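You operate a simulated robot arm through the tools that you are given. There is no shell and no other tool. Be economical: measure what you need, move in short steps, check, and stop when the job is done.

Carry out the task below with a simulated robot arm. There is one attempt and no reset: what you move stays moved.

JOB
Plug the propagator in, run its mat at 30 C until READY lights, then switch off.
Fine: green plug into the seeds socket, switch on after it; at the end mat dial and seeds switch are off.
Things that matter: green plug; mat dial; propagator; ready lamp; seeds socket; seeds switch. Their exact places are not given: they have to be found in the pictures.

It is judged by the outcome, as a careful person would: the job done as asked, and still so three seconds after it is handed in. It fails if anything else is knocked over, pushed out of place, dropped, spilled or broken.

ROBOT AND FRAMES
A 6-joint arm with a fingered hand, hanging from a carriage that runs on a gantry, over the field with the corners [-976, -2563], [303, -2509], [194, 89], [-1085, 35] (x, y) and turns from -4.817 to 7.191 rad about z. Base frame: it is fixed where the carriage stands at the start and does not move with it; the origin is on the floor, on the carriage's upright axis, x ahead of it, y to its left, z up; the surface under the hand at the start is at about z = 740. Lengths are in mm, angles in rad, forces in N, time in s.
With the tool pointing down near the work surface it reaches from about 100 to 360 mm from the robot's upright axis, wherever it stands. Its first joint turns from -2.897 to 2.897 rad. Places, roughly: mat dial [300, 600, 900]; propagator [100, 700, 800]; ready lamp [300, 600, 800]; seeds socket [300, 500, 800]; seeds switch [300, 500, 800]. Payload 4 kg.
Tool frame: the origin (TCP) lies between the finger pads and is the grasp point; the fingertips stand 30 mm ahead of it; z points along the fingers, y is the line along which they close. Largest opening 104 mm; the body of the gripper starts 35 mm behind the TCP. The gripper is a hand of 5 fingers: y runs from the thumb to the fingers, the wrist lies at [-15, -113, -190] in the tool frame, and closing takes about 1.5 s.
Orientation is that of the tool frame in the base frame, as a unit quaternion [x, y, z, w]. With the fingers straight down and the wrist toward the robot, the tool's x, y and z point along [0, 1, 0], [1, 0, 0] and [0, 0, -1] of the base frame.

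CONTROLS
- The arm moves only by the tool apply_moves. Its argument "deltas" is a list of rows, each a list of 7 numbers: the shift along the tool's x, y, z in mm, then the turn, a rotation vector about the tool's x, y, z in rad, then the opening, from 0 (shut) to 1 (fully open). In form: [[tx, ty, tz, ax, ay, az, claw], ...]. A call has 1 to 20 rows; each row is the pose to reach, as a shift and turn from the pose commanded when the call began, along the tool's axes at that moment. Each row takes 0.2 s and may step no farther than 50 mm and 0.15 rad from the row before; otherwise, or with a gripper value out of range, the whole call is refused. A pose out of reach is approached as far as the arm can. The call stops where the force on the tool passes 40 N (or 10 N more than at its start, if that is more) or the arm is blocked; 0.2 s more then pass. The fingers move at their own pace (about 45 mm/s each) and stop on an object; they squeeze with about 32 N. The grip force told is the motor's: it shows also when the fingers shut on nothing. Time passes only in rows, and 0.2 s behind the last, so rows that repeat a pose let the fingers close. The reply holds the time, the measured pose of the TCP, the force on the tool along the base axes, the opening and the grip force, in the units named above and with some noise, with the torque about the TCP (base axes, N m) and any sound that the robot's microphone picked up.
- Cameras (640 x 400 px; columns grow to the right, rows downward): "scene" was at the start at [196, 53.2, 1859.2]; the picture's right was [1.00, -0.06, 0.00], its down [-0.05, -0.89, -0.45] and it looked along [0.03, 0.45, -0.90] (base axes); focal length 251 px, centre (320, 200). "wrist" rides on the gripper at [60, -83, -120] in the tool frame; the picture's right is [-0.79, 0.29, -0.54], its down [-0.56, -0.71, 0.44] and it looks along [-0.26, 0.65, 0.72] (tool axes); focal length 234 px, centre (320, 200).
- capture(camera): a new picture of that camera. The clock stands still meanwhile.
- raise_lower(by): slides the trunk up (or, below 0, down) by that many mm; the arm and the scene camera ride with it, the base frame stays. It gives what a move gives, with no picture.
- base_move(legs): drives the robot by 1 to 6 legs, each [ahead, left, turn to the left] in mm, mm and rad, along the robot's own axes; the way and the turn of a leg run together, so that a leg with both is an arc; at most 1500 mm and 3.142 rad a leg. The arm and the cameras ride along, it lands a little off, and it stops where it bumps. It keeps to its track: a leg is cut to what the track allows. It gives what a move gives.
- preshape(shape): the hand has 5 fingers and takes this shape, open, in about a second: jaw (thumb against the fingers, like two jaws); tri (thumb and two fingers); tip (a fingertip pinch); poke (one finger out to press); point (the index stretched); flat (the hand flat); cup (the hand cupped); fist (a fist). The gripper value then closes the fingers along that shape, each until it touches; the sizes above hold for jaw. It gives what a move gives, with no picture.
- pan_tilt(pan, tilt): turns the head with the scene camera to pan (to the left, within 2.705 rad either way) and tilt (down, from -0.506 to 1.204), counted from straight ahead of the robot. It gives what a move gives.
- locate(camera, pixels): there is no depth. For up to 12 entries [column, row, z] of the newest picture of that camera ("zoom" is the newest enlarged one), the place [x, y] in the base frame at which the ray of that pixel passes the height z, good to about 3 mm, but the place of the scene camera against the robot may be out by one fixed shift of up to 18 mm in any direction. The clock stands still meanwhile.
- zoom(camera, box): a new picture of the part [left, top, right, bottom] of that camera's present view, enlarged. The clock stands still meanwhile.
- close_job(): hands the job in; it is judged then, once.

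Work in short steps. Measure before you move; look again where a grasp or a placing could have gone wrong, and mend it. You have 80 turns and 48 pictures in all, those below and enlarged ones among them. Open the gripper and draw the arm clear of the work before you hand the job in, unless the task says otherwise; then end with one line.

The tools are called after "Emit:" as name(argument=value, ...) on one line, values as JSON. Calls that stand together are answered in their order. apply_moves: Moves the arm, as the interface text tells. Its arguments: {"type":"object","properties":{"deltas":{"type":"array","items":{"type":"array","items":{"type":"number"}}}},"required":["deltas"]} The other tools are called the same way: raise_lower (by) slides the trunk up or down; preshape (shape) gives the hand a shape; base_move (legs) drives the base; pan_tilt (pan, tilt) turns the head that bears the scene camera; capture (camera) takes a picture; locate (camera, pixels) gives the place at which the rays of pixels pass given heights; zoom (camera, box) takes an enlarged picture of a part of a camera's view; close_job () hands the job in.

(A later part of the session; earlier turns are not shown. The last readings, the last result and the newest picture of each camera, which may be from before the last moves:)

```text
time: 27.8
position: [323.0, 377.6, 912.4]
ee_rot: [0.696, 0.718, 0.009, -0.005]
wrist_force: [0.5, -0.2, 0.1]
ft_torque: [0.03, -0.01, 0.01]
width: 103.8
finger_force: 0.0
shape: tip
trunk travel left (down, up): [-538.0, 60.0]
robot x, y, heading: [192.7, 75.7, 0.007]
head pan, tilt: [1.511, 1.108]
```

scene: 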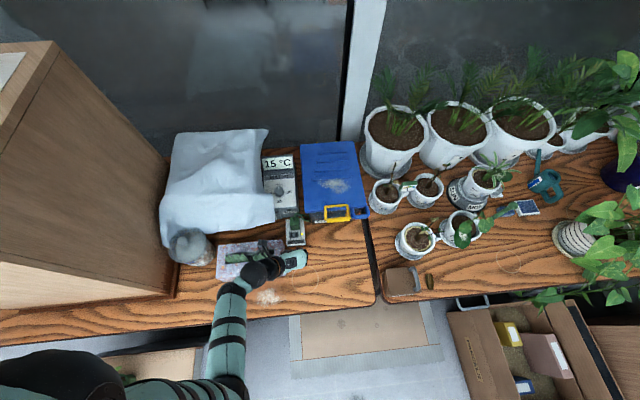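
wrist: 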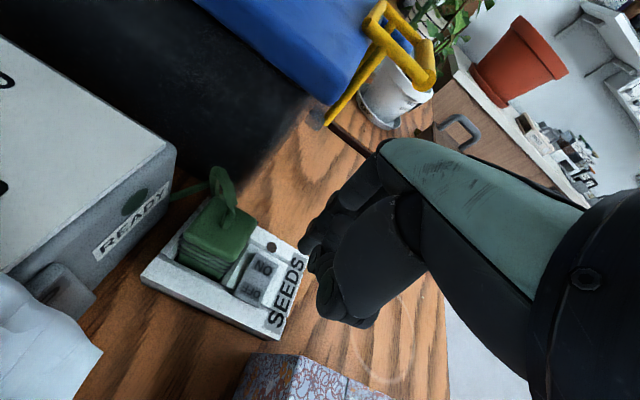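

Yaw the hand by +2.5 rad (counterclockwise) while moving slightly toward the bench back.

Emit:
apply_moves(deltas=[[5, 0, 0, 0, 0, -0.14, 1], [10, 0, 0, 0, 0, -0.28, 1], [15, 0, 0, 0, 0, -0.42, 1], [20, 0, 0, 0, 0, -0.56, 1], [25, 0, 0, 0, 0, -0.7, 1], [30, 0, 0, 0, 0, -0.84, 1], [35, 0, 0, 0, 0, -0.98, 1], [40, 0, 0, 0, 0, -1.12, 1], [45, 0, 0, 0, 0, -1.26, 1], [50, 0, 0, 0, 0, -1.4, 1], [55, 0, 0, 0, 0, -1.54, 1], [60, 0, 0, 0, 0, -1.68, 1], [65, 0, 0, 0, 0, -1.82, 1], [70, 0, 0, 0, 0, -1.96, 1], [75, 0, 0, 0, 0, -2.1, 1], [80, 0, 0, 0, 0, -2.24, 1], [85, 0, 0, 0, 0, -2.38, 1], [90, 0, 0, 0, 0, -2.5, 1]])

Emit:
capture(camera="scene")

```text
time: 31.6
position: [320.8, 467.5, 915.1]
ee_rot: [-0.462, 0.887, 0.007, 0.007]
wrist_force: [-1.7, -0.7, 0.1]
ft_torque: [-0.02, 0.03, -0.02]
width: 103.9
finger_force: 0.1
shape: tip
trunk travel left (down, up): [-538.0, 60.0]
robot x, y, heading: [191.0, 75.7, 0.001]
head pan, tilt: [1.511, 1.108]
```

```text
12 pictures are left
```

scene: 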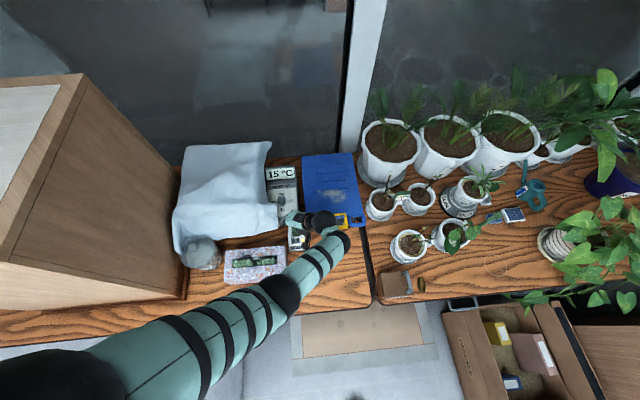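

Hand now faces with the wrist on the robot/right side. Move toward (290,575,915) and view the dial.

Emit:
apply_moves(deltas=[[-24, 29, 0, 0, 0, 0, 1], [-47, 58, 0, 0, 0, 0, 1], [-70, 87, 0, 0, 0, 0, 1]])

Emit:
capture(camera="wrist")

```text
time: 32.4
position: [288.9, 571.6, 919.0]
ee_rot: [-0.461, 0.887, 0.006, 0.006]
wrist_force: [-1.1, -2.2, -0.5]
ft_torque: [0.12, -0.01, -0.04]
width: 103.8
finger_force: 0.1
shape: tip
out of reach, approached as far as the arm can: row 3
trunk travel left (down, up): [-538.0, 60.0]
robot x, y, heading: [188.2, 77.0, 0.002]
head pan, tilt: [1.511, 1.108]
```

```text
11 pictures are left
```

wrist: 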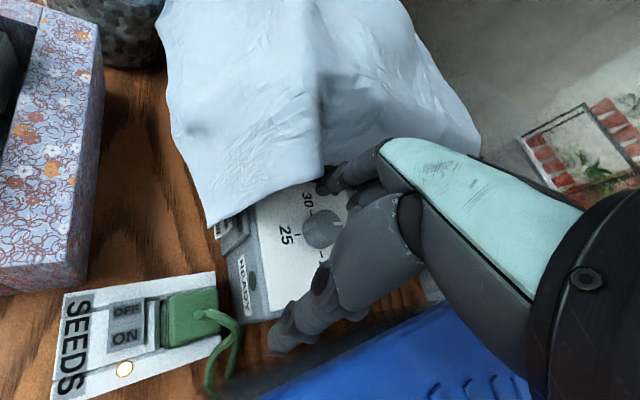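

Emit:
locate(camera="wrist", pixels=[[322, 228, 859], [322, 228, 850], [322, 242, 838], [286, 235, 838], [308, 199, 838], [247, 280, 800], [228, 250, 838], [308, 185, 859], [320, 180, 870]])

Emit:
zoom(camera="wrist", box=[220, 150, 400, 340])

```text
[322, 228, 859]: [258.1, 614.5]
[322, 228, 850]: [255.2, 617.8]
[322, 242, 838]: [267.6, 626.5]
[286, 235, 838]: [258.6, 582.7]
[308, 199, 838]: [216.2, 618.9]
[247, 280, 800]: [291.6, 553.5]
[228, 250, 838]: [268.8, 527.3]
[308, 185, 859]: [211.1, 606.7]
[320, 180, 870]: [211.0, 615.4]
```

```text
2.11 times, centred on (310, 245) of wrist
```

zoom: 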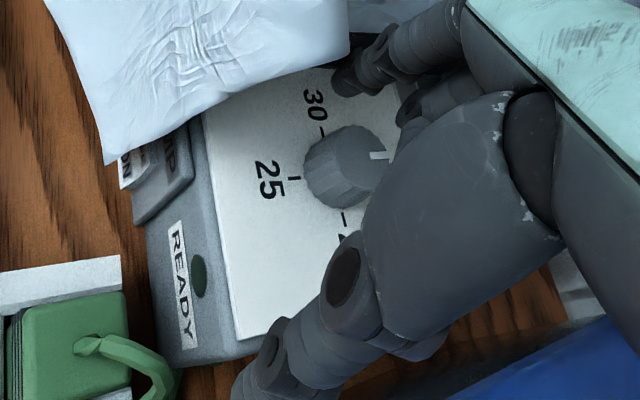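

Knob centre ≈(257.5,619), top ≈857. Narrow the opening to clear the cloth, move over it and descend to fingertip z≈848.

Emit:
apply_moves(deltas=[[-5, 13, 5, 0, 0, 0, 0.65], [-11, 27, 10, 0, 0, 0, 0.65], [-16, 40, 15, 0, 0, 0, 0.65], [-21, 53, 18, 0, 0, 0, 0.65], [-21, 53, 18, 0, 0, 0, 0.65], [-21, 53, 18, 0, 0, 0, 0.65]])

Emit:
zoom(camera="wrist", box=[220, 150, 400, 340])

Emit:
zoom(camera="scene", box=[250, 150, 330, 230])

```text
time: 33.8
position: [257.7, 590.3, 924.5]
ee_rot: [-0.463, 0.886, 0.007, 0.007]
wrist_force: [0.4, -0.8, 0.3]
ft_torque: [0.01, 0.0, -0.01]
width: 67.7
finger_force: 0.0
shape: tip
out of reach, approached as far as the arm can: row 1, 2, 3, 4, 5, 6
trunk travel left (down, up): [-538.0, 60.0]
robot x, y, heading: [185.0, 72.4, -0.002]
head pan, tilt: [1.511, 1.108]
```

```text
2.11 times, centred on (310, 245) of wrist
```

zoom: 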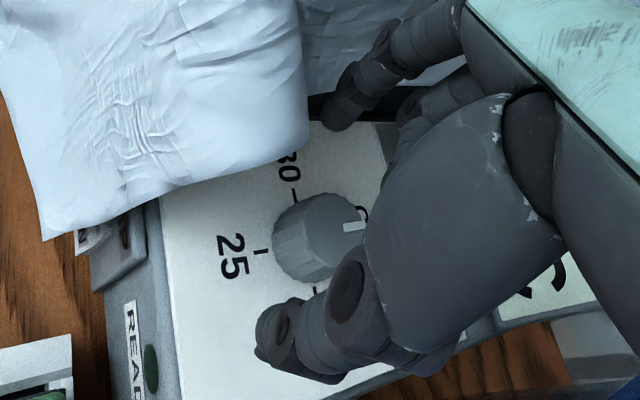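

```text
5.00 times, centred on (290, 190) of scene
```

zoom: 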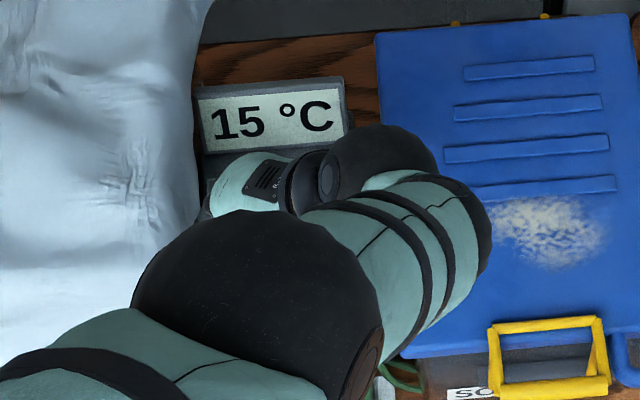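

The arm is at full stretch; the shoulder must come lower. Lower the trunk 25 and reach outward again, in alternation.

Emit:
raise_lower(by=-25)

Emit:
apply_moves(deltas=[[-12, 8, -3, 0, 0, 0, 0.65], [-24, 17, -6, 0, 0, 0, 0.65]])

```text
time: 34.5
position: [256.2, 589.5, 898.4]
ee_rot: [-0.463, 0.886, 0.007, 0.006]
wrist_force: [0.1, 0.6, 0.4]
ft_torque: [0.0, -0.03, 0.02]
width: 67.9
finger_force: 0.1
shape: tip
trunk travel left (down, up): [-513.0, 85.0]
robot x, y, heading: [182.9, 75.6, 0.003]
head pan, tilt: [1.511, 1.108]
```

```text
time: 35.1
position: [257.7, 605.5, 912.6]
ee_rot: [-0.462, 0.887, 0.008, 0.007]
wrist_force: [0.2, 0.7, -0.4]
ft_torque: [0.0, 0.01, 0.0]
width: 67.9
finger_force: 0.1
shape: tip
out of reach, approached as far as the arm can: row 1, 2
trunk travel left (down, up): [-513.0, 85.0]
robot x, y, heading: [189.2, 78.9, 0.001]
head pan, tilt: [1.511, 1.108]
```

Emit:
raise_lower(by=-20)

Emit:
apply_moves(deltas=[[-6, 4, -5, 0, 0, 0, 0.65], [-12, 8, -8, 0, 0, 0, 0.65]])

Emit:
raise_lower(by=-20)

Emit:
apply_moves(deltas=[[0, 0, -5, 0, 0, 0, 0.65]])

```text
time: 35.8
position: [259.1, 605.6, 891.9]
ee_rot: [-0.463, 0.887, 0.007, 0.006]
wrist_force: [-0.8, -0.3, 0.2]
ft_torque: [0.03, 0.02, -0.01]
width: 67.8
finger_force: 0.1
shape: tip
trunk travel left (down, up): [-493.0, 105.0]
robot x, y, heading: [187.2, 72.0, -0.0]
head pan, tilt: [1.511, 1.108]
```

```text
time: 36.4
position: [258.2, 614.4, 905.0]
ee_rot: [-0.463, 0.887, 0.008, 0.007]
wrist_force: [-0.2, -0.9, 0.0]
ft_torque: [-0.03, -0.03, -0.03]
width: 68.0
finger_force: 0.0
shape: tip
out of reach, approached as far as the arm can: row 2
trunk travel left (down, up): [-493.0, 105.0]
robot x, y, heading: [190.6, 76.3, 0.001]
head pan, tilt: [1.511, 1.108]
```

```text
time: 37.0
position: [258.8, 614.6, 883.2]
ee_rot: [-0.462, 0.887, 0.008, 0.007]
wrist_force: [1.0, -0.3, 0.1]
ft_torque: [0.0, -0.01, 0.01]
width: 68.0
finger_force: 0.1
shape: tip
trunk travel left (down, up): [-473.0, 125.0]
robot x, y, heading: [190.6, 74.9, 0.001]
head pan, tilt: [1.511, 1.108]
```

```text
time: 37.4
position: [258.5, 614.8, 888.3]
ee_rot: [-0.462, 0.887, 0.006, 0.008]
wrist_force: [0.0, 0.4, 0.1]
ft_torque: [-0.04, -0.02, 0.0]
width: 67.9
finger_force: 0.1
shape: tip
trunk travel left (down, up): [-473.0, 125.0]
robot x, y, heading: [187.6, 72.3, 0.003]
head pan, tilt: [1.511, 1.108]
```

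Within reach now. One look with the wrist camera to check centring over the knob.

Emit:
zoom(camera="wrist", box=[220, 150, 400, 340])

```text
2.11 times, centred on (310, 245) of wrist
```

zoom: 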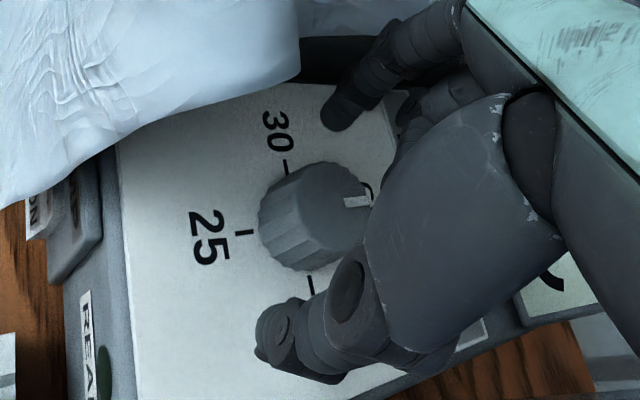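

Emit:
locate(camera="zoom", pixels=[[320, 203, 857], [337, 122, 858], [266, 350, 858], [268, 225, 857], [372, 180, 857], [322, 162, 857], [300, 255, 850]])

```text
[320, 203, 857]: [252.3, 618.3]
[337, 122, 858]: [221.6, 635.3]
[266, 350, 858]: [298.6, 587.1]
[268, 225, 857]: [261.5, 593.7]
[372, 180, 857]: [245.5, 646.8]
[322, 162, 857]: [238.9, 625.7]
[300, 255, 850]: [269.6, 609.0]
```

Knob ≈40 mm wide, about 5 mm further along the closing axis. Shift, descend 12 mm, and close.

Emit:
apply_moves(deltas=[[-1, 4.5, 0, 0, 0, 0, 0.65], [-1, 4.5, 6, 0, 0, 0, 0.65], [-1, 4.5, 12, 0, 0, 0, 0.65], [-1, 4.5, 12, 0, 0, 0, 0], [-1, 4.5, 12, 0, 0, 0, 0], [-1, 4.5, 12, 0, 0, 0, 0], [-1, 4.5, 12, 0, 0, 0, 0], [-1, 4.5, 12, 0, 0, 0, 0]])

```text
time: 39.2
position: [253.7, 610.8, 878.3]
ee_rot: [-0.462, 0.887, 0.005, 0.006]
wrist_force: [-1.6, -7.7, -2.4]
ft_torque: [-0.15, 0.04, -0.01]
width: 22.4
finger_force: 31.9
shape: tip
out of reach, approached as far as the arm can: row 2, 3, 4, 5, 6, 7, 8
trunk travel left (down, up): [-473.0, 125.0]
robot x, y, heading: [188.5, 73.3, -0.002]
head pan, tilt: [1.511, 1.108]
```

Grip at 22 mm with the TCP 8 mm short: off-centre. Open, rise, lower the trunk 30 and come back centred.

Emit:
apply_moves(deltas=[[0, 0, 0, 0, 0, 0, 0.65], [0, 0, 0, 0, 0, 0, 0.65], [0, 0, 0, 0, 0, 0, 0.65], [0, 0, -15, 0, 0, 0, 0.65], [0, 0, -30, 0, 0, 0, 0.65]])

Emit:
raise_lower(by=-20)

Emit:
apply_moves(deltas=[[0, 0, -10, 0, 0, 0, 0.65], [0, 0, -20, 0, 0, 0, 0.65]])

Emit:
raise_lower(by=-20)

```text
time: 40.4
position: [254.8, 611.8, 911.8]
ee_rot: [-0.462, 0.887, 0.007, 0.008]
wrist_force: [0.3, 0.2, -0.1]
ft_torque: [-0.02, 0.01, -0.01]
width: 67.4
finger_force: 0.0
shape: tip
trunk travel left (down, up): [-473.0, 125.0]
robot x, y, heading: [190.1, 74.1, 0.004]
head pan, tilt: [1.511, 1.108]
```

```text
time: 41.1
position: [254.9, 612.0, 890.8]
ee_rot: [-0.462, 0.887, 0.008, 0.007]
wrist_force: [0.9, -1.0, -0.6]
ft_torque: [-0.01, 0.03, -0.02]
width: 67.0
finger_force: 0.0
shape: tip
trunk travel left (down, up): [-453.0, 145.0]
robot x, y, heading: [187.5, 74.0, 0.001]
head pan, tilt: [1.511, 1.108]
```

```text
time: 41.7
position: [256.1, 611.5, 911.3]
ee_rot: [-0.461, 0.887, 0.006, 0.006]
wrist_force: [-0.5, -0.9, -0.2]
ft_torque: [-0.03, -0.01, 0.01]
width: 67.3
finger_force: 0.1
shape: tip
trunk travel left (down, up): [-453.0, 145.0]
robot x, y, heading: [191.8, 74.2, 0.002]
head pan, tilt: [1.511, 1.108]
```

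```text
time: 42.4
position: [254.6, 611.4, 889.5]
ee_rot: [-0.463, 0.886, 0.007, 0.007]
wrist_force: [0.3, -0.3, -0.2]
ft_torque: [-0.03, -0.03, 0.02]
width: 67.2
finger_force: 0.0
shape: tip
trunk travel left (down, up): [-433.0, 165.0]
robot x, y, heading: [187.6, 72.7, 0.003]
head pan, tilt: [1.511, 1.108]
```

Emit:
apply_moves(deltas=[[-6, 3.5, 0, 0, 0, 0, 0.65], [-6, 3.5, 6, 0, 0, 0, 0.65], [-6, 3.5, 12.5, 0, 0, 0, 0.65], [-6, 3.5, 12.5, 0, 0, 0, 0], [-6, 3.5, 12.5, 0, 0, 0, 0], [-6, 3.5, 12.5, 0, 0, 0, 0], [-6, 3.5, 12.5, 0, 0, 0, 0], [-6, 3.5, 12.5, 0, 0, 0, 0]])

```text
time: 44.2
position: [253.3, 618.5, 876.7]
ee_rot: [-0.463, 0.886, 0.006, 0.006]
wrist_force: [-1.0, -5.1, 1.2]
ft_torque: [-0.08, 0.08, -0.16]
width: 26.7
finger_force: 31.2
shape: tip
trunk travel left (down, up): [-433.0, 165.0]
robot x, y, heading: [186.5, 73.6, -0.001]
head pan, tilt: [1.511, 1.108]
```

Width 26.7 mm and two chords imply the knob is ≈27 mm wide and now centred. Turn clockwise 1.5 rad.

Emit:
apply_moves(deltas=[[0, 0, 0, 0, 0, 0.12, 0], [0, 0, 0, 0, 0, 0.24, 0], [0, 0, 0, 0, 0, 0.36, 0], [0, 0, 0, 0, 0, 0.48, 0], [0, 0, 0, 0, 0, 0.6, 0], [0, 0, 0, 0, 0, 0.72, 0], [0, 0, 0, 0, 0, 0.84, 0], [0, 0, 0, 0, 0, 0.96, 0], [0, 0, 0, 0, 0, 1.08, 0], [0, 0, 0, 0, 0, 1.2, 0], [0, 0, 0, 0, 0, 1.3, 0], [0, 0, 0, 0, 0, 1.4, 0], [0, 0, 0, 0, 0, 1.5, 0]])

Emit:
zoom(camera="wrist", box=[200, 130, 420, 320])

```text
time: 47.0
position: [253.4, 620.3, 877.8]
ee_rot: [0.266, 0.964, 0.01, -0.001]
wrist_force: [-8.2, 11.1, -13.5]
ft_torque: [0.28, 0.19, 0.02]
width: 26.4
finger_force: 32.1
shape: tip
trunk travel left (down, up): [-433.0, 165.0]
robot x, y, heading: [189.1, 73.9, 0.004]
head pan, tilt: [1.511, 1.108]
```

```text
2.11 times, centred on (310, 225) of wrist
```

zoom: 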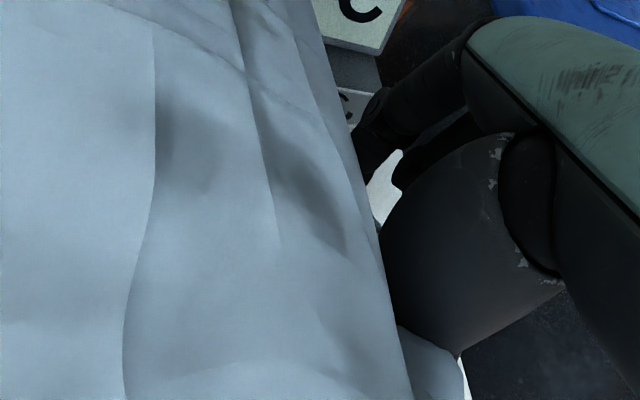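

Turn done with grip held. Open a little, lift off 25 mm, rotate back and look at the pointer.

Emit:
apply_moves(deltas=[[0, 0, 0, 0, 0, 0, 0.4], [0, 0, 0, 0, 0, 0, 0.4], [0, 0, -12, 0, 0, 0, 0.4], [0, 0, -25, 0, 0, 0, 0.4], [0, 0, -25, 0, 0, -0.14, 0.4], [0, 0, -25, 0, 0, -0.28, 0.4], [0, 0, -25, 0, 0, -0.42, 0.4], [0, 0, -25, 0, 0, -0.56, 0.4], [0, 0, -25, 0, 0, -0.7, 0.4], [0, 0, -25, 0, 0, -0.84, 0.4], [0, 0, -25, 0, 0, -0.98, 0.4], [0, 0, -25, 0, 0, -1.12, 0.4], [0, 0, -25, 0, 0, -1.26, 0.4], [0, 0, -25, 0, 0, -1.4, 0.4], [0, 0, -25, 0, 0, -1.5, 0.5], [0, 0, -25, 0, 0, -1.6, 0.5]])

Emit:
zoom(camera="wrist", box=[220, 150, 400, 340])

```text
time: 50.4
position: [256.1, 619.2, 905.0]
ee_rot: [-0.507, 0.862, 0.007, 0.006]
wrist_force: [0.0, -1.6, -0.7]
ft_torque: [0.03, -0.01, -0.01]
width: 51.8
finger_force: 0.1
shape: tip
trunk travel left (down, up): [-433.0, 165.0]
robot x, y, heading: [190.3, 75.2, 0.008]
head pan, tilt: [1.511, 1.108]
```

```text
2.11 times, centred on (310, 245) of wrist
```

zoom: 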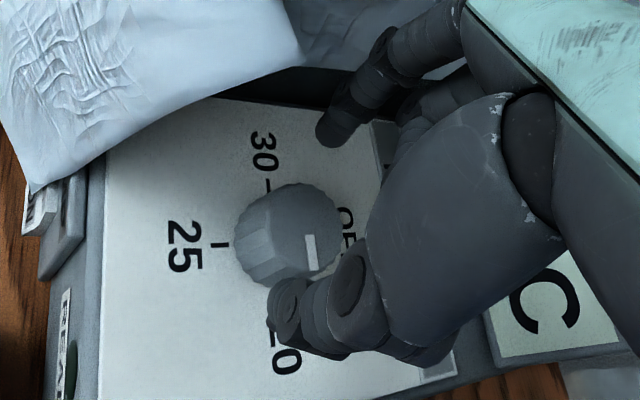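

Works: pointer is now at 20. Repeat: descend, grip, turn 1.6 rad clockwise, release, lift, in two calls.

Emit:
apply_moves(deltas=[[0, 1.5, 14, 0, 0, 0, 0.5], [0, 1.5, 28, 0, 0, 0, 0.5], [0, 1.5, 28, 0, 0, 0, 0], [0, 1.5, 28, 0, 0, 0, 0], [0, 1.5, 28, 0, 0, 0, 0], [0, 1.5, 28, 0, 0, 0, 0], [0, 1.5, 28, 0, 0, 0.14, 0], [0, 1.5, 28, 0, 0, 0.28, 0], [0, 1.5, 28, 0, 0, 0.42, 0], [0, 1.5, 28, 0, 0, 0.56, 0], [0, 1.5, 28, 0, 0, 0.7, 0], [0, 1.5, 28, 0, 0, 0.84, 0], [0, 1.5, 28, 0, 0, 0.98, 0], [0, 1.5, 28, 0, 0, 1.12, 0], [0, 1.5, 28, 0, 0, 1.26, 0], [0, 1.5, 28, 0, 0, 1.4, 0], [0, 1.5, 28, 0, 0, 1.5, 0], [0, 1.5, 28, 0, 0, 1.6, 0]])

Emit:
apply_moves(deltas=[[0, 0, 0, 0, 0, 0, 0.4], [0, 0, 0, 0, 0, 0, 0.4], [0, 0, -12, 0, 0, 0, 0.4], [0, 0, -25, 0, 0, 0, 0.4], [0, 0, -25, 0, 0, -0.14, 0.4], [0, 0, -25, 0, 0, -0.28, 0.4], [0, 0, -25, 0, 0, -0.42, 0.4], [0, 0, -25, 0, 0, -0.56, 0.4], [0, 0, -25, 0, 0, -0.7, 0.4], [0, 0, -25, 0, 0, -0.84, 0.4], [0, 0, -25, 0, 0, -0.98, 0.4], [0, 0, -25, 0, 0, -1.12, 0.4], [0, 0, -25, 0, 0, -1.26, 0.4], [0, 0, -25, 0, 0, -1.4, 0.4], [0, 0, -25, 0, 0, -1.5, 0.5], [0, 0, -25, 0, 0, -1.6, 0.5]])

```text
time: 54.2
position: [253.4, 621.0, 876.1]
ee_rot: [0.266, 0.964, 0.01, -0.001]
wrist_force: [-4.0, 5.8, -3.2]
ft_torque: [0.17, 0.09, 0.03]
width: 26.8
finger_force: 31.6
shape: tip
trunk travel left (down, up): [-433.0, 165.0]
robot x, y, heading: [186.2, 74.6, 0.006]
head pan, tilt: [1.511, 1.108]
```

```text
time: 57.6
position: [253.6, 620.5, 901.5]
ee_rot: [-0.507, 0.862, 0.007, 0.007]
wrist_force: [-0.5, 0.8, 0.2]
ft_torque: [0.03, -0.03, 0.01]
width: 51.2
finger_force: 0.1
shape: tip
trunk travel left (down, up): [-433.0, 165.0]
robot x, y, heading: [189.1, 73.5, 0.0]
head pan, tilt: [1.511, 1.108]
```

Same again for the third quarter.

Emit:
apply_moves(deltas=[[0, 0, 12, 0, 0, 0, 0.5], [0, 0, 25, 0, 0, 0, 0.5], [0, 0, 25, 0, 0, 0, 0], [0, 0, 25, 0, 0, 0, 0], [0, 0, 25, 0, 0, 0, 0], [0, 0, 25, 0, 0, 0, 0], [0, 0, 25, 0, 0, 0.14, 0], [0, 0, 25, 0, 0, 0.28, 0], [0, 0, 25, 0, 0, 0.42, 0], [0, 0, 25, 0, 0, 0.56, 0], [0, 0, 25, 0, 0, 0.7, 0], [0, 0, 25, 0, 0, 0.84, 0], [0, 0, 25, 0, 0, 0.98, 0], [0, 0, 25, 0, 0, 1.12, 0], [0, 0, 25, 0, 0, 1.26, 0], [0, 0, 25, 0, 0, 1.4, 0], [0, 0, 25, 0, 0, 1.5, 0], [0, 0, 25, 0, 0, 1.6, 0]])

Emit:
apply_moves(deltas=[[0, 0, 0, 0, 0, 0, 0.4], [0, 0, 0, 0, 0, 0, 0.4], [0, 0, -12, 0, 0, 0, 0.4], [0, 0, -25, 0, 0, 0, 0.4], [0, 0, -25, 0, 0, -0.14, 0.4], [0, 0, -25, 0, 0, -0.28, 0.4], [0, 0, -25, 0, 0, -0.42, 0.4], [0, 0, -25, 0, 0, -0.56, 0.4], [0, 0, -25, 0, 0, -0.7, 0.4], [0, 0, -25, 0, 0, -0.84, 0.4], [0, 0, -25, 0, 0, -0.98, 0.4], [0, 0, -25, 0, 0, -1.12, 0.4], [0, 0, -25, 0, 0, -1.26, 0.4], [0, 0, -25, 0, 0, -1.4, 0.4], [0, 0, -25, 0, 0, -1.5, 0.5], [0, 0, -25, 0, 0, -1.6, 0.5]])

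Emit:
capture(camera="wrist")

```text
time: 61.4
position: [252.5, 619.6, 875.2]
ee_rot: [0.266, 0.964, 0.01, 0.0]
wrist_force: [-2.5, 6.0, -11.5]
ft_torque: [0.21, 0.04, 0.05]
width: 26.8
finger_force: 32.2
shape: tip
trunk travel left (down, up): [-433.0, 165.0]
robot x, y, heading: [186.8, 75.4, 0.002]
head pan, tilt: [1.511, 1.108]
```

```text
time: 64.8
position: [255.4, 619.6, 901.0]
ee_rot: [-0.506, 0.862, 0.008, 0.007]
wrist_force: [0.4, -0.4, 0.2]
ft_torque: [0.02, 0.03, -0.01]
width: 51.6
finger_force: 0.1
shape: tip
trunk travel left (down, up): [-433.0, 165.0]
robot x, y, heading: [188.5, 72.9, 0.002]
head pan, tilt: [1.511, 1.108]
```

```text
4 pictures are left
```

wrist: 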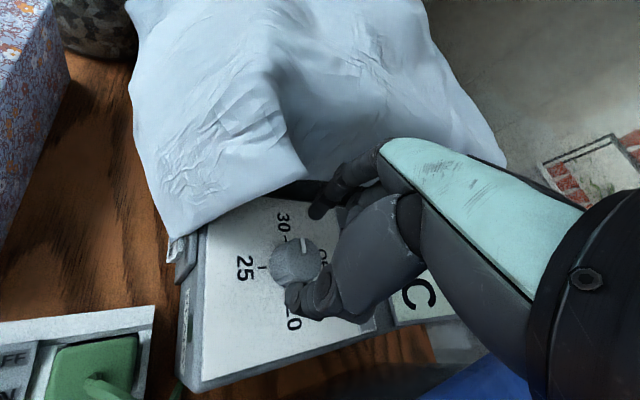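

The pointer appears near 30, but parallax is large. I retreat to (320,470) and take a clear scene zoom of dial, display and READY lamp.

Emit:
apply_moves(deltas=[[25, -32, -5, 0, 0, 0, 0.5], [50, -65, -10, 0, 0, 0, 0.5], [75, -97, -10, 0, 0, 0, 0.5], [100, -129, -10, 0, 0, 0, 0.5], [100, -129, -10, 0, 0, 0, 0.5]])

Emit:
zoom(camera="scene", box=[255, 150, 325, 240])

```text
time: 66.0
position: [323.3, 490.1, 870.7]
ee_rot: [-0.506, 0.863, 0.007, 0.007]
wrist_force: [-3.6, 0.0, 0.0]
ft_torque: [-0.04, -0.12, 0.08]
width: 51.5
finger_force: 0.1
shape: tip
out of reach, approached as far as the arm can: row 3, 4, 5
trunk travel left (down, up): [-433.0, 165.0]
robot x, y, heading: [184.5, 75.5, 0.003]
head pan, tilt: [1.511, 1.108]
```

```text
4.44 times, centred on (290, 195) of scene
```

zoom: 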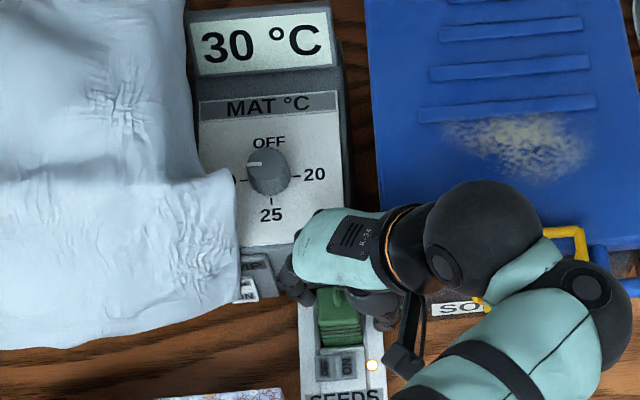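

Display shows 30 °C and the pointer is at 30. READY is hidden by the hand; move back out to (289,572) and view it through the wrist camera.

Emit:
apply_moves(deltas=[[-14, 17, -10, 0, 0, 0, 0.5], [-28, 35, -20, 0, 0, 0, 0.5], [-42, 52, -30, 0, 0, 0, 0.5], [-55, 69, -36, 0, 0, 0, 0.5], [-55, 69, -36, 0, 0, 0, 0.5]])

Emit:
capture(camera="wrist")

```text
time: 67.2
position: [287.9, 572.2, 910.1]
ee_rot: [-0.506, 0.862, 0.007, 0.007]
wrist_force: [0.5, 0.1, 0.2]
ft_torque: [-0.01, -0.02, 0.0]
width: 51.7
finger_force: 0.1
shape: tip
trunk travel left (down, up): [-433.0, 165.0]
robot x, y, heading: [189.1, 74.2, 0.002]
head pan, tilt: [1.511, 1.108]
```

```text
2 pictures are left
```

wrist: 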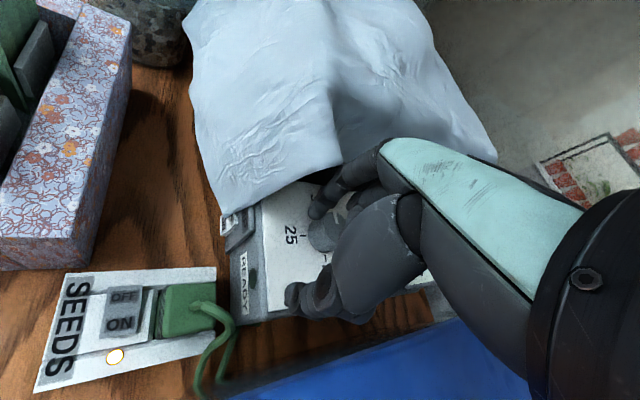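

READY (252,276) is still dark. Wait about 30 s in place, then look once more.

Emit:
apply_moves(deltas=[[0, 0, 0, 0, 0, 0, 0.5], [0, 0, 0, 0, 0, 0, 0.5], [0, 0, 0, 0, 0, 0, 0.5], [0, 0, 0, 0, 0, 0, 0.5], [0, 0, 0, 0, 0, 0, 0.5], [0, 0, 0, 0, 0, 0, 0.5], [0, 0, 0, 0, 0, 0, 0.5], [0, 0, 0, 0, 0, 0, 0.5], [0, 0, 0, 0, 0, 0, 0.5], [0, 0, 0, 0, 0, 0, 0.5], [0, 0, 0, 0, 0, 0, 0.5], [0, 0, 0, 0, 0, 0, 0.5], [0, 0, 0, 0, 0, 0, 0.5], [0, 0, 0, 0, 0, 0, 0.5], [0, 0, 0, 0, 0, 0, 0.5], [0, 0, 0, 0, 0, 0, 0.5], [0, 0, 0, 0, 0, 0, 0.5], [0, 0, 0, 0, 0, 0, 0.5], [0, 0, 0, 0, 0, 0, 0.5], [0, 0, 0, 0, 0, 0, 0.5]])

Emit:
apply_moves(deltas=[[0, 0, 0, 0, 0, 0, 0.5], [0, 0, 0, 0, 0, 0, 0.5], [0, 0, 0, 0, 0, 0, 0.5], [0, 0, 0, 0, 0, 0, 0.5], [0, 0, 0, 0, 0, 0, 0.5], [0, 0, 0, 0, 0, 0, 0.5], [0, 0, 0, 0, 0, 0, 0.5], [0, 0, 0, 0, 0, 0, 0.5], [0, 0, 0, 0, 0, 0, 0.5], [0, 0, 0, 0, 0, 0, 0.5], [0, 0, 0, 0, 0, 0, 0.5], [0, 0, 0, 0, 0, 0, 0.5], [0, 0, 0, 0, 0, 0, 0.5], [0, 0, 0, 0, 0, 0, 0.5], [0, 0, 0, 0, 0, 0, 0.5], [0, 0, 0, 0, 0, 0, 0.5], [0, 0, 0, 0, 0, 0, 0.5], [0, 0, 0, 0, 0, 0, 0.5], [0, 0, 0, 0, 0, 0, 0.5], [0, 0, 0, 0, 0, 0, 0.5]])

Emit:
apply_moves(deltas=[[0, 0, 0, 0, 0, 0, 0.5], [0, 0, 0, 0, 0, 0, 0.5], [0, 0, 0, 0, 0, 0, 0.5], [0, 0, 0, 0, 0, 0, 0.5], [0, 0, 0, 0, 0, 0, 0.5], [0, 0, 0, 0, 0, 0, 0.5], [0, 0, 0, 0, 0, 0, 0.5], [0, 0, 0, 0, 0, 0, 0.5], [0, 0, 0, 0, 0, 0, 0.5], [0, 0, 0, 0, 0, 0, 0.5], [0, 0, 0, 0, 0, 0, 0.5], [0, 0, 0, 0, 0, 0, 0.5], [0, 0, 0, 0, 0, 0, 0.5], [0, 0, 0, 0, 0, 0, 0.5], [0, 0, 0, 0, 0, 0, 0.5], [0, 0, 0, 0, 0, 0, 0.5], [0, 0, 0, 0, 0, 0, 0.5], [0, 0, 0, 0, 0, 0, 0.5], [0, 0, 0, 0, 0, 0, 0.5], [0, 0, 0, 0, 0, 0, 0.5]])

Emit:
apply_moves(deltas=[[0, 0, 0, 0, 0, 0, 0.5], [0, 0, 0, 0, 0, 0, 0.5], [0, 0, 0, 0, 0, 0, 0.5], [0, 0, 0, 0, 0, 0, 0.5], [0, 0, 0, 0, 0, 0, 0.5], [0, 0, 0, 0, 0, 0, 0.5], [0, 0, 0, 0, 0, 0, 0.5], [0, 0, 0, 0, 0, 0, 0.5], [0, 0, 0, 0, 0, 0, 0.5], [0, 0, 0, 0, 0, 0, 0.5], [0, 0, 0, 0, 0, 0, 0.5], [0, 0, 0, 0, 0, 0, 0.5], [0, 0, 0, 0, 0, 0, 0.5], [0, 0, 0, 0, 0, 0, 0.5], [0, 0, 0, 0, 0, 0, 0.5], [0, 0, 0, 0, 0, 0, 0.5], [0, 0, 0, 0, 0, 0, 0.5], [0, 0, 0, 0, 0, 0, 0.5], [0, 0, 0, 0, 0, 0, 0.5], [0, 0, 0, 0, 0, 0, 0.5]])

Emit:
apply_moves(deltas=[[0, 0, 0, 0, 0, 0, 0.5], [0, 0, 0, 0, 0, 0, 0.5], [0, 0, 0, 0, 0, 0, 0.5], [0, 0, 0, 0, 0, 0, 0.5], [0, 0, 0, 0, 0, 0, 0.5], [0, 0, 0, 0, 0, 0, 0.5], [0, 0, 0, 0, 0, 0, 0.5], [0, 0, 0, 0, 0, 0, 0.5], [0, 0, 0, 0, 0, 0, 0.5], [0, 0, 0, 0, 0, 0, 0.5], [0, 0, 0, 0, 0, 0, 0.5], [0, 0, 0, 0, 0, 0, 0.5], [0, 0, 0, 0, 0, 0, 0.5], [0, 0, 0, 0, 0, 0, 0.5], [0, 0, 0, 0, 0, 0, 0.5], [0, 0, 0, 0, 0, 0, 0.5], [0, 0, 0, 0, 0, 0, 0.5], [0, 0, 0, 0, 0, 0, 0.5], [0, 0, 0, 0, 0, 0, 0.5], [0, 0, 0, 0, 0, 0, 0.5]])

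Emit:
apply_moves(deltas=[[0, 0, 0, 0, 0, 0, 0.5], [0, 0, 0, 0, 0, 0, 0.5], [0, 0, 0, 0, 0, 0, 0.5], [0, 0, 0, 0, 0, 0, 0.5], [0, 0, 0, 0, 0, 0, 0.5], [0, 0, 0, 0, 0, 0, 0.5], [0, 0, 0, 0, 0, 0, 0.5], [0, 0, 0, 0, 0, 0, 0.5], [0, 0, 0, 0, 0, 0, 0.5], [0, 0, 0, 0, 0, 0, 0.5], [0, 0, 0, 0, 0, 0, 0.5], [0, 0, 0, 0, 0, 0, 0.5], [0, 0, 0, 0, 0, 0, 0.5], [0, 0, 0, 0, 0, 0, 0.5], [0, 0, 0, 0, 0, 0, 0.5], [0, 0, 0, 0, 0, 0, 0.5], [0, 0, 0, 0, 0, 0, 0.5], [0, 0, 0, 0, 0, 0, 0.5], [0, 0, 0, 0, 0, 0, 0.5], [0, 0, 0, 0, 0, 0, 0.5]])

Emit:
apply_moves(deltas=[[0, 0, 0, 0, 0, 0, 0.5], [0, 0, 0, 0, 0, 0, 0.5], [0, 0, 0, 0, 0, 0, 0.5], [0, 0, 0, 0, 0, 0, 0.5], [0, 0, 0, 0, 0, 0, 0.5], [0, 0, 0, 0, 0, 0, 0.5], [0, 0, 0, 0, 0, 0, 0.5], [0, 0, 0, 0, 0, 0, 0.5], [0, 0, 0, 0, 0, 0, 0.5], [0, 0, 0, 0, 0, 0, 0.5], [0, 0, 0, 0, 0, 0, 0.5], [0, 0, 0, 0, 0, 0, 0.5], [0, 0, 0, 0, 0, 0, 0.5], [0, 0, 0, 0, 0, 0, 0.5], [0, 0, 0, 0, 0, 0, 0.5], [0, 0, 0, 0, 0, 0, 0.5], [0, 0, 0, 0, 0, 0, 0.5], [0, 0, 0, 0, 0, 0, 0.5], [0, 0, 0, 0, 0, 0, 0.5], [0, 0, 0, 0, 0, 0, 0.5]])

Emit:
zoom(camera="wrist", box=[90, 190, 350, 350])

```text
time: 71.4
position: [288.1, 572.1, 911.1]
ee_rot: [-0.506, 0.862, 0.006, 0.007]
wrist_force: [0.1, -1.0, 0.4]
ft_torque: [0.04, 0.01, -0.04]
width: 51.4
finger_force: 0.2
shape: tip
trunk travel left (down, up): [-433.0, 165.0]
robot x, y, heading: [188.3, 76.0, 0.005]
head pan, tilt: [1.511, 1.108]
```

```text
time: 75.6
position: [288.6, 570.3, 910.2]
ee_rot: [-0.506, 0.863, 0.007, 0.007]
wrist_force: [-0.4, 0.2, 0.0]
ft_torque: [0.0, 0.0, 0.0]
width: 51.8
finger_force: 0.0
shape: tip
trunk travel left (down, up): [-433.0, 165.0]
robot x, y, heading: [191.7, 74.0, -0.003]
head pan, tilt: [1.511, 1.108]
```

```text
time: 79.8
position: [287.6, 572.2, 911.1]
ee_rot: [-0.506, 0.862, 0.006, 0.007]
wrist_force: [0.2, 0.8, 0.7]
ft_torque: [0.04, 0.03, 0.01]
width: 51.8
finger_force: 0.0
shape: tip
trunk travel left (down, up): [-433.0, 165.0]
robot x, y, heading: [191.5, 75.5, 0.002]
head pan, tilt: [1.511, 1.108]
```

```text
time: 84.0
position: [287.1, 570.1, 912.4]
ee_rot: [-0.506, 0.862, 0.007, 0.007]
wrist_force: [0.2, -0.6, 0.5]
ft_torque: [0.01, -0.03, 0.0]
width: 51.5
finger_force: 0.1
shape: tip
trunk travel left (down, up): [-433.0, 165.0]
robot x, y, heading: [188.9, 77.4, 0.005]
head pan, tilt: [1.511, 1.108]
```

```text
time: 88.2
position: [287.5, 571.6, 910.7]
ee_rot: [-0.506, 0.862, 0.007, 0.007]
wrist_force: [-0.2, 0.7, -0.4]
ft_torque: [-0.04, -0.01, 0.02]
width: 51.8
finger_force: 0.0
shape: tip
trunk travel left (down, up): [-433.0, 165.0]
robot x, y, heading: [190.5, 71.8, 0.002]
head pan, tilt: [1.511, 1.108]
```

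```text
time: 92.4
position: [288.9, 571.9, 912.0]
ee_rot: [-0.506, 0.862, 0.008, 0.007]
wrist_force: [0.1, -0.7, 0.8]
ft_torque: [0.01, -0.02, -0.03]
width: 51.8
finger_force: 0.2
shape: tip
trunk travel left (down, up): [-433.0, 165.0]
robot x, y, heading: [189.2, 78.1, 0.001]
head pan, tilt: [1.511, 1.108]
```

```text
time: 96.6
position: [287.5, 571.6, 911.6]
ee_rot: [-0.506, 0.862, 0.007, 0.007]
wrist_force: [0.2, -0.3, -1.1]
ft_torque: [0.0, 0.01, 0.01]
width: 51.9
finger_force: 0.0
shape: tip
trunk travel left (down, up): [-433.0, 165.0]
robot x, y, heading: [185.6, 73.6, -0.0]
head pan, tilt: [1.511, 1.108]
```

```text
2.46 times, centred on (220, 270) of wrist
```

zoom: 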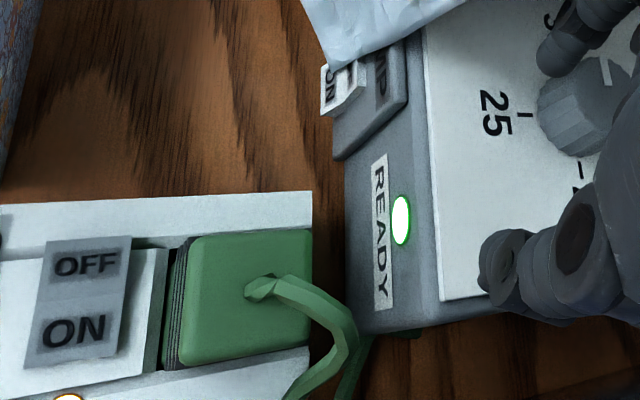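

READY is lit. Now return over the knob, yaw to the clockwise end (hovering), ready for counter-clockwise strokes back to OFF.

Emit:
apply_moves(deltas=[[-9, 17, 3, 0, 0, 0, 0.5], [-18, 35, 6, 0, 0, 0, 0.5], [-26, 52, 8, 0, 0, 0, 0.45], [-26, 52, 8, 0, 0, 0.14, 0.4], [-26, 52, 8, 0, 0, 0.28, 0.4], [-26, 52, 8, 0, 0, 0.42, 0.4], [-26, 52, 8, 0, 0, 0.56, 0.4], [-26, 52, 8, 0, 0, 0.7, 0.4], [-26, 52, 8, 0, 0, 0.84, 0.4], [-26, 52, 8, 0, 0, 0.98, 0.4], [-26, 52, 8, 0, 0, 1.12, 0.4], [-26, 52, 8, 0, 0, 1.26, 0.4], [-26, 52, 8, 0, 0, 1.4, 0.4], [-26, 52, 8, 0, 0, 1.5, 0.4], [-26, 52, 8, 0, 0, 1.6, 0.4]])

```text
time: 99.8
position: [255.0, 620.8, 902.7]
ee_rot: [0.268, 0.963, 0.01, 0.0]
wrist_force: [-0.9, 0.0, -0.2]
ft_torque: [0.0, 0.03, 0.02]
width: 42.1
finger_force: 0.2
shape: tip
trunk travel left (down, up): [-433.0, 165.0]
robot x, y, heading: [187.0, 73.1, 0.005]
head pan, tilt: [1.511, 1.108]
```

Descend, grip, turn counter-clockwise 1.6 rad; then release, lift and swing back.

Emit:
apply_moves(deltas=[[1, -1, 13, 0, 0, 0, 0.4], [1, -1, 26, 0, 0, 0, 0.4], [1, -1, 26, 0, 0, 0, 0], [1, -1, 26, 0, 0, 0, 0], [1, -1, 26, 0, 0, 0, 0], [1, -1, 26, 0, 0, 0, 0], [1, -1, 26, 0, 0, -0.14, 0], [1, -1, 26, 0, 0, -0.28, 0], [1, -1, 26, 0, 0, -0.42, 0], [1, -1, 26, 0, 0, -0.56, 0], [1, -1, 26, 0, 0, -0.7, 0], [1, -1, 26, 0, 0, -0.84, 0], [1, -1, 26, 0, 0, -0.98, 0], [1, -1, 26, 0, 0, -1.12, 0], [1, -1, 26, 0, 0, -1.26, 0], [1, -1, 26, 0, 0, -1.4, 0], [1, -1, 26, 0, 0, -1.5, 0], [1, -1, 26, 0, 0, -1.6, 0]])

Emit:
apply_moves(deltas=[[0, 0, 0, 0, 0, 0, 0.45], [0, 0, 0, 0, 0, 0, 0.45], [0, 0, -13, 0, 0, 0, 0.45], [0, 0, -26, 0, 0, 0, 0.4], [0, 0, -26, 0, 0, 0.14, 0.4], [0, 0, -26, 0, 0, 0.28, 0.4], [0, 0, -26, 0, 0, 0.42, 0.4], [0, 0, -26, 0, 0, 0.56, 0.4], [0, 0, -26, 0, 0, 0.7, 0.4], [0, 0, -26, 0, 0, 0.84, 0.4], [0, 0, -26, 0, 0, 0.98, 0.4], [0, 0, -26, 0, 0, 1.12, 0.4], [0, 0, -26, 0, 0, 1.26, 0.4], [0, 0, -26, 0, 0, 1.4, 0.4], [0, 0, -26, 0, 0, 1.5, 0.4], [0, 0, -26, 0, 0, 1.6, 0.4]])

```text
time: 103.6
position: [253.0, 617.5, 877.3]
ee_rot: [-0.507, 0.862, 0.006, 0.007]
wrist_force: [-1.3, -20.7, 21.3]
ft_torque: [-0.68, -0.09, -0.07]
width: 27.4
finger_force: 32.3
shape: tip
trunk travel left (down, up): [-433.0, 165.0]
robot x, y, heading: [187.0, 79.0, -0.001]
head pan, tilt: [1.511, 1.108]
```

```text
time: 107.0
position: [252.9, 620.1, 902.3]
ee_rot: [0.267, 0.964, 0.01, 0.0]
wrist_force: [0.2, -0.2, 0.3]
ft_torque: [0.01, 0.01, 0.0]
width: 41.8
finger_force: 0.1
shape: tip
trunk travel left (down, up): [-433.0, 165.0]
robot x, y, heading: [187.8, 77.5, -0.0]
head pan, tilt: [1.511, 1.108]
```

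Second counter-clockwise stroke.

Emit:
apply_moves(deltas=[[0, 0, 13, 0, 0, 0, 0.4], [0, 0, 26, 0, 0, 0, 0.4], [0, 0, 26, 0, 0, 0, 0], [0, 0, 26, 0, 0, 0, 0], [0, 0, 26, 0, 0, 0, 0], [0, 0, 26, 0, 0, 0, 0], [0, 0, 26, 0, 0, -0.14, 0], [0, 0, 26, 0, 0, -0.28, 0], [0, 0, 26, 0, 0, -0.42, 0], [0, 0, 26, 0, 0, -0.56, 0], [0, 0, 26, 0, 0, -0.7, 0], [0, 0, 26, 0, 0, -0.84, 0], [0, 0, 26, 0, 0, -0.98, 0], [0, 0, 26, 0, 0, -1.12, 0], [0, 0, 26, 0, 0, -1.26, 0], [0, 0, 26, 0, 0, -1.4, 0], [0, 0, 26, 0, 0, -1.5, 0], [0, 0, 26, 0, 0, -1.6, 0]])

Emit:
apply_moves(deltas=[[0, 0, 0, 0, 0, 0, 0.45], [0, 0, 0, 0, 0, 0, 0.45], [0, 0, -13, 0, 0, 0, 0.45], [0, 0, -26, 0, 0, 0, 0.4], [0, 0, -26, 0, 0, 0.14, 0.4], [0, 0, -26, 0, 0, 0.28, 0.4], [0, 0, -26, 0, 0, 0.42, 0.4], [0, 0, -26, 0, 0, 0.56, 0.4], [0, 0, -26, 0, 0, 0.7, 0.4], [0, 0, -26, 0, 0, 0.84, 0.4], [0, 0, -26, 0, 0, 0.98, 0.4], [0, 0, -26, 0, 0, 1.12, 0.4], [0, 0, -26, 0, 0, 1.26, 0.4], [0, 0, -26, 0, 0, 1.4, 0.4], [0, 0, -26, 0, 0, 1.5, 0.4], [0, 0, -26, 0, 0, 1.6, 0.4]])

```text
time: 110.8
position: [253.6, 618.1, 876.1]
ee_rot: [-0.507, 0.862, 0.005, 0.005]
wrist_force: [-3.5, -21.5, 26.3]
ft_torque: [-0.69, -0.11, -0.06]
width: 27.2
finger_force: 31.9
shape: tip
trunk travel left (down, up): [-433.0, 165.0]
robot x, y, heading: [190.4, 73.8, 0.0]
head pan, tilt: [1.511, 1.108]
```

```text
time: 114.2
position: [254.4, 620.0, 903.6]
ee_rot: [0.267, 0.964, 0.01, 0.0]
wrist_force: [-0.4, 0.0, 0.3]
ft_torque: [0.01, 0.0, -0.02]
width: 42.0
finger_force: 0.1
shape: tip
trunk travel left (down, up): [-433.0, 165.0]
robot x, y, heading: [191.0, 74.1, 0.001]
head pan, tilt: [1.511, 1.108]
```

Third stroke, to OFF; check the torque before releasing.

Emit:
apply_moves(deltas=[[0, 0, 13, 0, 0, 0, 0.4], [0, 0, 27, 0, 0, 0, 0.4], [0, 0, 27, 0, 0, 0, 0], [0, 0, 27, 0, 0, 0, 0], [0, 0, 27, 0, 0, 0, 0], [0, 0, 27, 0, 0, 0, 0], [0, 0, 27, 0, 0, -0.14, 0], [0, 0, 27, 0, 0, -0.28, 0], [0, 0, 27, 0, 0, -0.42, 0], [0, 0, 27, 0, 0, -0.56, 0], [0, 0, 27, 0, 0, -0.7, 0], [0, 0, 27, 0, 0, -0.84, 0], [0, 0, 27, 0, 0, -0.98, 0], [0, 0, 27, 0, 0, -1.12, 0], [0, 0, 27, 0, 0, -1.26, 0], [0, 0, 27, 0, 0, -1.4, 0], [0, 0, 27, 0, 0, -1.5, 0], [0, 0, 27, 0, 0, -1.55, 0]])

```text
time: 118.0
position: [252.9, 619.5, 874.1]
ee_rot: [-0.484, 0.875, 0.006, 0.007]
wrist_force: [0.0, -15.1, 14.5]
ft_torque: [-0.45, -0.13, -0.18]
width: 27.4
finger_force: 32.3
shape: tip
trunk travel left (down, up): [-433.0, 165.0]
robot x, y, heading: [191.5, 73.6, 0.004]
head pan, tilt: [1.511, 1.108]
```

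Torque rose slightly: at the stop. Release, lift, raise the trunk 105, and retreat to about (321,468,915).

Emit:
apply_moves(deltas=[[0, 0, 0, 0, 0, 0, 0.45], [0, 0, 0, 0, 0, 0, 0.5], [0, 0, -13, 0, 0, 0, 0.5], [0, 0, -26, 0, 0, 0, 0.5]])

Emit:
raise_lower(by=105)

Emit:
apply_moves(deltas=[[25, -32, 20, 0, 0, 0, 0.5], [50, -65, 40, 0, 0, 0, 0.5], [75, -97, 60, 0, 0, 0, 0.5], [100, -129, 80, 0, 0, 0, 0.5], [100, -129, 85, 0, 0, 0, 0.5]])

```text
time: 119.0
position: [253.2, 619.8, 900.8]
ee_rot: [-0.484, 0.875, 0.007, 0.007]
wrist_force: [-0.4, 0.3, -0.4]
ft_torque: [-0.01, 0.0, 0.01]
width: 51.6
finger_force: 0.1
shape: tip
trunk travel left (down, up): [-433.0, 165.0]
robot x, y, heading: [187.3, 75.5, 0.001]
head pan, tilt: [1.511, 1.108]
```

```text
time: 120.3
position: [252.2, 619.2, 1006.0]
ee_rot: [-0.484, 0.875, 0.006, 0.007]
wrist_force: [0.1, 0.0, 0.2]
ft_torque: [0.0, 0.01, 0.01]
width: 51.9
finger_force: 0.1
shape: tip
trunk travel left (down, up): [-538.0, 60.0]
robot x, y, heading: [190.9, 75.5, 0.003]
head pan, tilt: [1.511, 1.108]
```

```text
time: 121.5
position: [308.6, 468.5, 918.1]
ee_rot: [-0.485, 0.874, 0.008, 0.007]
wrist_force: [-0.3, -0.1, -0.2]
ft_torque: [-0.02, -0.01, 0.01]
width: 51.5
finger_force: 0.1
shape: tip
trunk travel left (down, up): [-538.0, 60.0]
robot x, y, heading: [189.3, 71.5, 0.001]
head pan, tilt: [1.511, 1.108]
```

Yaw back by 2.544 rad while moving to (323,378), reversing the earlier path; then poke shape.

Emit:
apply_moves(deltas=[[3.8, -3.3, 0, 0, 0, 0.1413, 0.5], [7.6, -6.7, 0, 0, 0, 0.2827, 0.5], [11.4, -10, 0, 0, 0, 0.424, 0.5], [15.2, -13.3, 0, 0, 0, 0.5653, 0.5], [19, -16.7, 0, 0, 0, 0.7067, 0.5], [22.9, -20, 0, 0, 0, 0.848, 0.5], [26.7, -23.3, 0, 0, 0, 0.9893, 0.5], [30.5, -26.7, 0, 0, 0, 1.1307, 0.5], [34.3, -30, 0, 0, 0, 1.272, 0.5], [38.1, -33.3, 0, 0, 0, 1.4133, 0.5], [41.9, -36.7, 0, 0, 0, 1.5547, 0.5], [45.7, -40, 0, 0, 0, 1.696, 0.5], [49.5, -43.3, 0, 0, 0, 1.8373, 0.5], [53.4, -46.7, 0, 0, 0, 1.9787, 0.5], [57.2, -50, 0, 0, 0, 2.12, 0.5], [61, -53.3, 0, 0, 0, 2.2613, 0.5], [64.8, -56.7, 0, 0, 0, 2.4027, 0.5], [68.6, -60, 0, 0, 0, 2.544, 0.5]])

Emit:
preshape(shape="poke")

Emit:
apply_moves(deltas=[[0, 0, 0, 0, 0.15, 0, 1], [0, 0, 0, 0, 0.3, 0, 1], [0, 0, 0, 0, 0.45, 0, 1]])

Emit:
raise_lower(by=-80)

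```text
time: 125.3
position: [322.9, 377.3, 917.0]
ee_rot: [0.695, 0.719, 0.008, -0.004]
wrist_force: [0.0, 1.2, -0.9]
ft_torque: [0.04, -0.01, 0.03]
width: 51.5
finger_force: 0.0
shape: tip
trunk travel left (down, up): [-538.0, 60.0]
robot x, y, heading: [190.1, 72.2, -0.0]
head pan, tilt: [1.511, 1.108]
```

```text
time: 126.2
position: [323.9, 377.8, 918.2]
ee_rot: [0.693, 0.721, 0.009, -0.004]
wrist_force: [0.0, -0.3, 0.0]
ft_torque: [-0.01, -0.02, 0.0]
width: 0.1
finger_force: 0.1
shape: poke
trunk travel left (down, up): [-538.0, 60.0]
robot x, y, heading: [188.4, 72.5, 0.003]
head pan, tilt: [1.511, 1.108]
```

```text
time: 127.0
position: [324.2, 377.1, 916.7]
ee_rot: [0.674, 0.701, 0.164, -0.167]
wrist_force: [-0.4, -0.4, 0.5]
ft_torque: [-0.02, -0.01, -0.01]
width: 0.0
finger_force: 0.1
shape: poke
trunk travel left (down, up): [-538.0, 60.0]
robot x, y, heading: [186.7, 75.2, 0.001]
head pan, tilt: [1.511, 1.108]
```

```text
time: 128.2
position: [322.8, 378.1, 837.8]
ee_rot: [0.675, 0.701, 0.163, -0.165]
wrist_force: [0.1, 0.2, 0.5]
ft_torque: [-0.01, -0.01, 0.02]
width: 0.0
finger_force: 0.1
shape: poke
trunk travel left (down, up): [-458.0, 140.0]
robot x, y, heading: [187.5, 76.1, 0.0]
head pan, tilt: [1.511, 1.108]
```

For the OFF end the curled fingers would come near the tissue box at left, so I use another yaw (wrist toward the robot, curled fingers to the right). Raise 30, untilt and yaw 1.53 rad.

Emit:
raise_lower(by=30)

Emit:
apply_moves(deltas=[[0, 0, 0, 0, -0.15, 0, 1], [0, 0, 0, 0, -0.3, 0, 1], [0, 0, 0, 0, -0.45, 0, 1]])

Emit:
apply_moves(deltas=[[0, 0, 0, 0, 0, -0.14, 1], [0, 0, 0, 0, 0, -0.28, 1], [0, 0, 0, 0, 0, -0.42, 1], [0, 0, 0, 0, 0, -0.56, 1], [0, 0, 0, 0, 0, -0.7, 1], [0, 0, 0, 0, 0, -0.84, 1], [0, 0, 0, 0, 0, -0.98, 1], [0, 0, 0, 0, 0, -1.12, 1], [0, 0, 0, 0, 0, -1.26, 1], [0, 0, 0, 0, 0, -1.4, 1], [0, 0, 0, 0, 0, -1.53, 1]])

```text
time: 129.0
position: [324.4, 378.3, 865.8]
ee_rot: [0.674, 0.701, 0.163, -0.164]
wrist_force: [0.6, 1.0, 0.2]
ft_torque: [-0.02, -0.02, 0.01]
width: 0.2
finger_force: 0.1
shape: poke
trunk travel left (down, up): [-488.0, 110.0]
robot x, y, heading: [188.0, 77.3, 0.006]
head pan, tilt: [1.511, 1.108]
```

```text
time: 129.8
position: [324.0, 377.2, 868.0]
ee_rot: [0.695, 0.719, 0.007, -0.004]
wrist_force: [0.7, -0.9, 0.0]
ft_torque: [0.03, 0.0, -0.01]
width: 0.2
finger_force: 0.1
shape: poke
trunk travel left (down, up): [-488.0, 110.0]
robot x, y, heading: [188.0, 74.2, -0.001]
head pan, tilt: [1.511, 1.108]
```

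```text
time: 132.2
position: [324.3, 378.7, 867.3]
ee_rot: [0.001, 1.0, 0.009, 0.003]
wrist_force: [-0.5, -0.9, -0.4]
ft_torque: [0.0, -0.02, 0.03]
width: 0.0
finger_force: 0.1
shape: poke
trunk travel left (down, up): [-488.0, 110.0]
robot x, y, heading: [191.8, 75.6, 0.002]
head pan, tilt: [1.511, 1.108]
```

Tilt by 0.3 toward the bench and go above the OFF end: tip at about (299,459,798).

Emit:
apply_moves(deltas=[[6, 15, 0, -0.1, 0, 0, 1], [12, 30, 0, -0.2, 0, 0, 1], [19, 50, 10, -0.3, 0, 0, 1], [25, 71.5, 25, -0.3, 0, 0, 1], [25, 71.5, 40, -0.3, 0, 0, 1]])

```text
time: 133.4
position: [301.0, 453.5, 828.7]
ee_rot: [0.002, 0.987, 0.159, 0.003]
wrist_force: [0.8, 0.1, 0.1]
ft_torque: [-0.01, -0.01, 0.01]
width: 0.0
finger_force: 0.1
shape: poke
trunk travel left (down, up): [-488.0, 110.0]
robot x, y, heading: [187.2, 76.0, -0.003]
head pan, tilt: [1.511, 1.108]
```

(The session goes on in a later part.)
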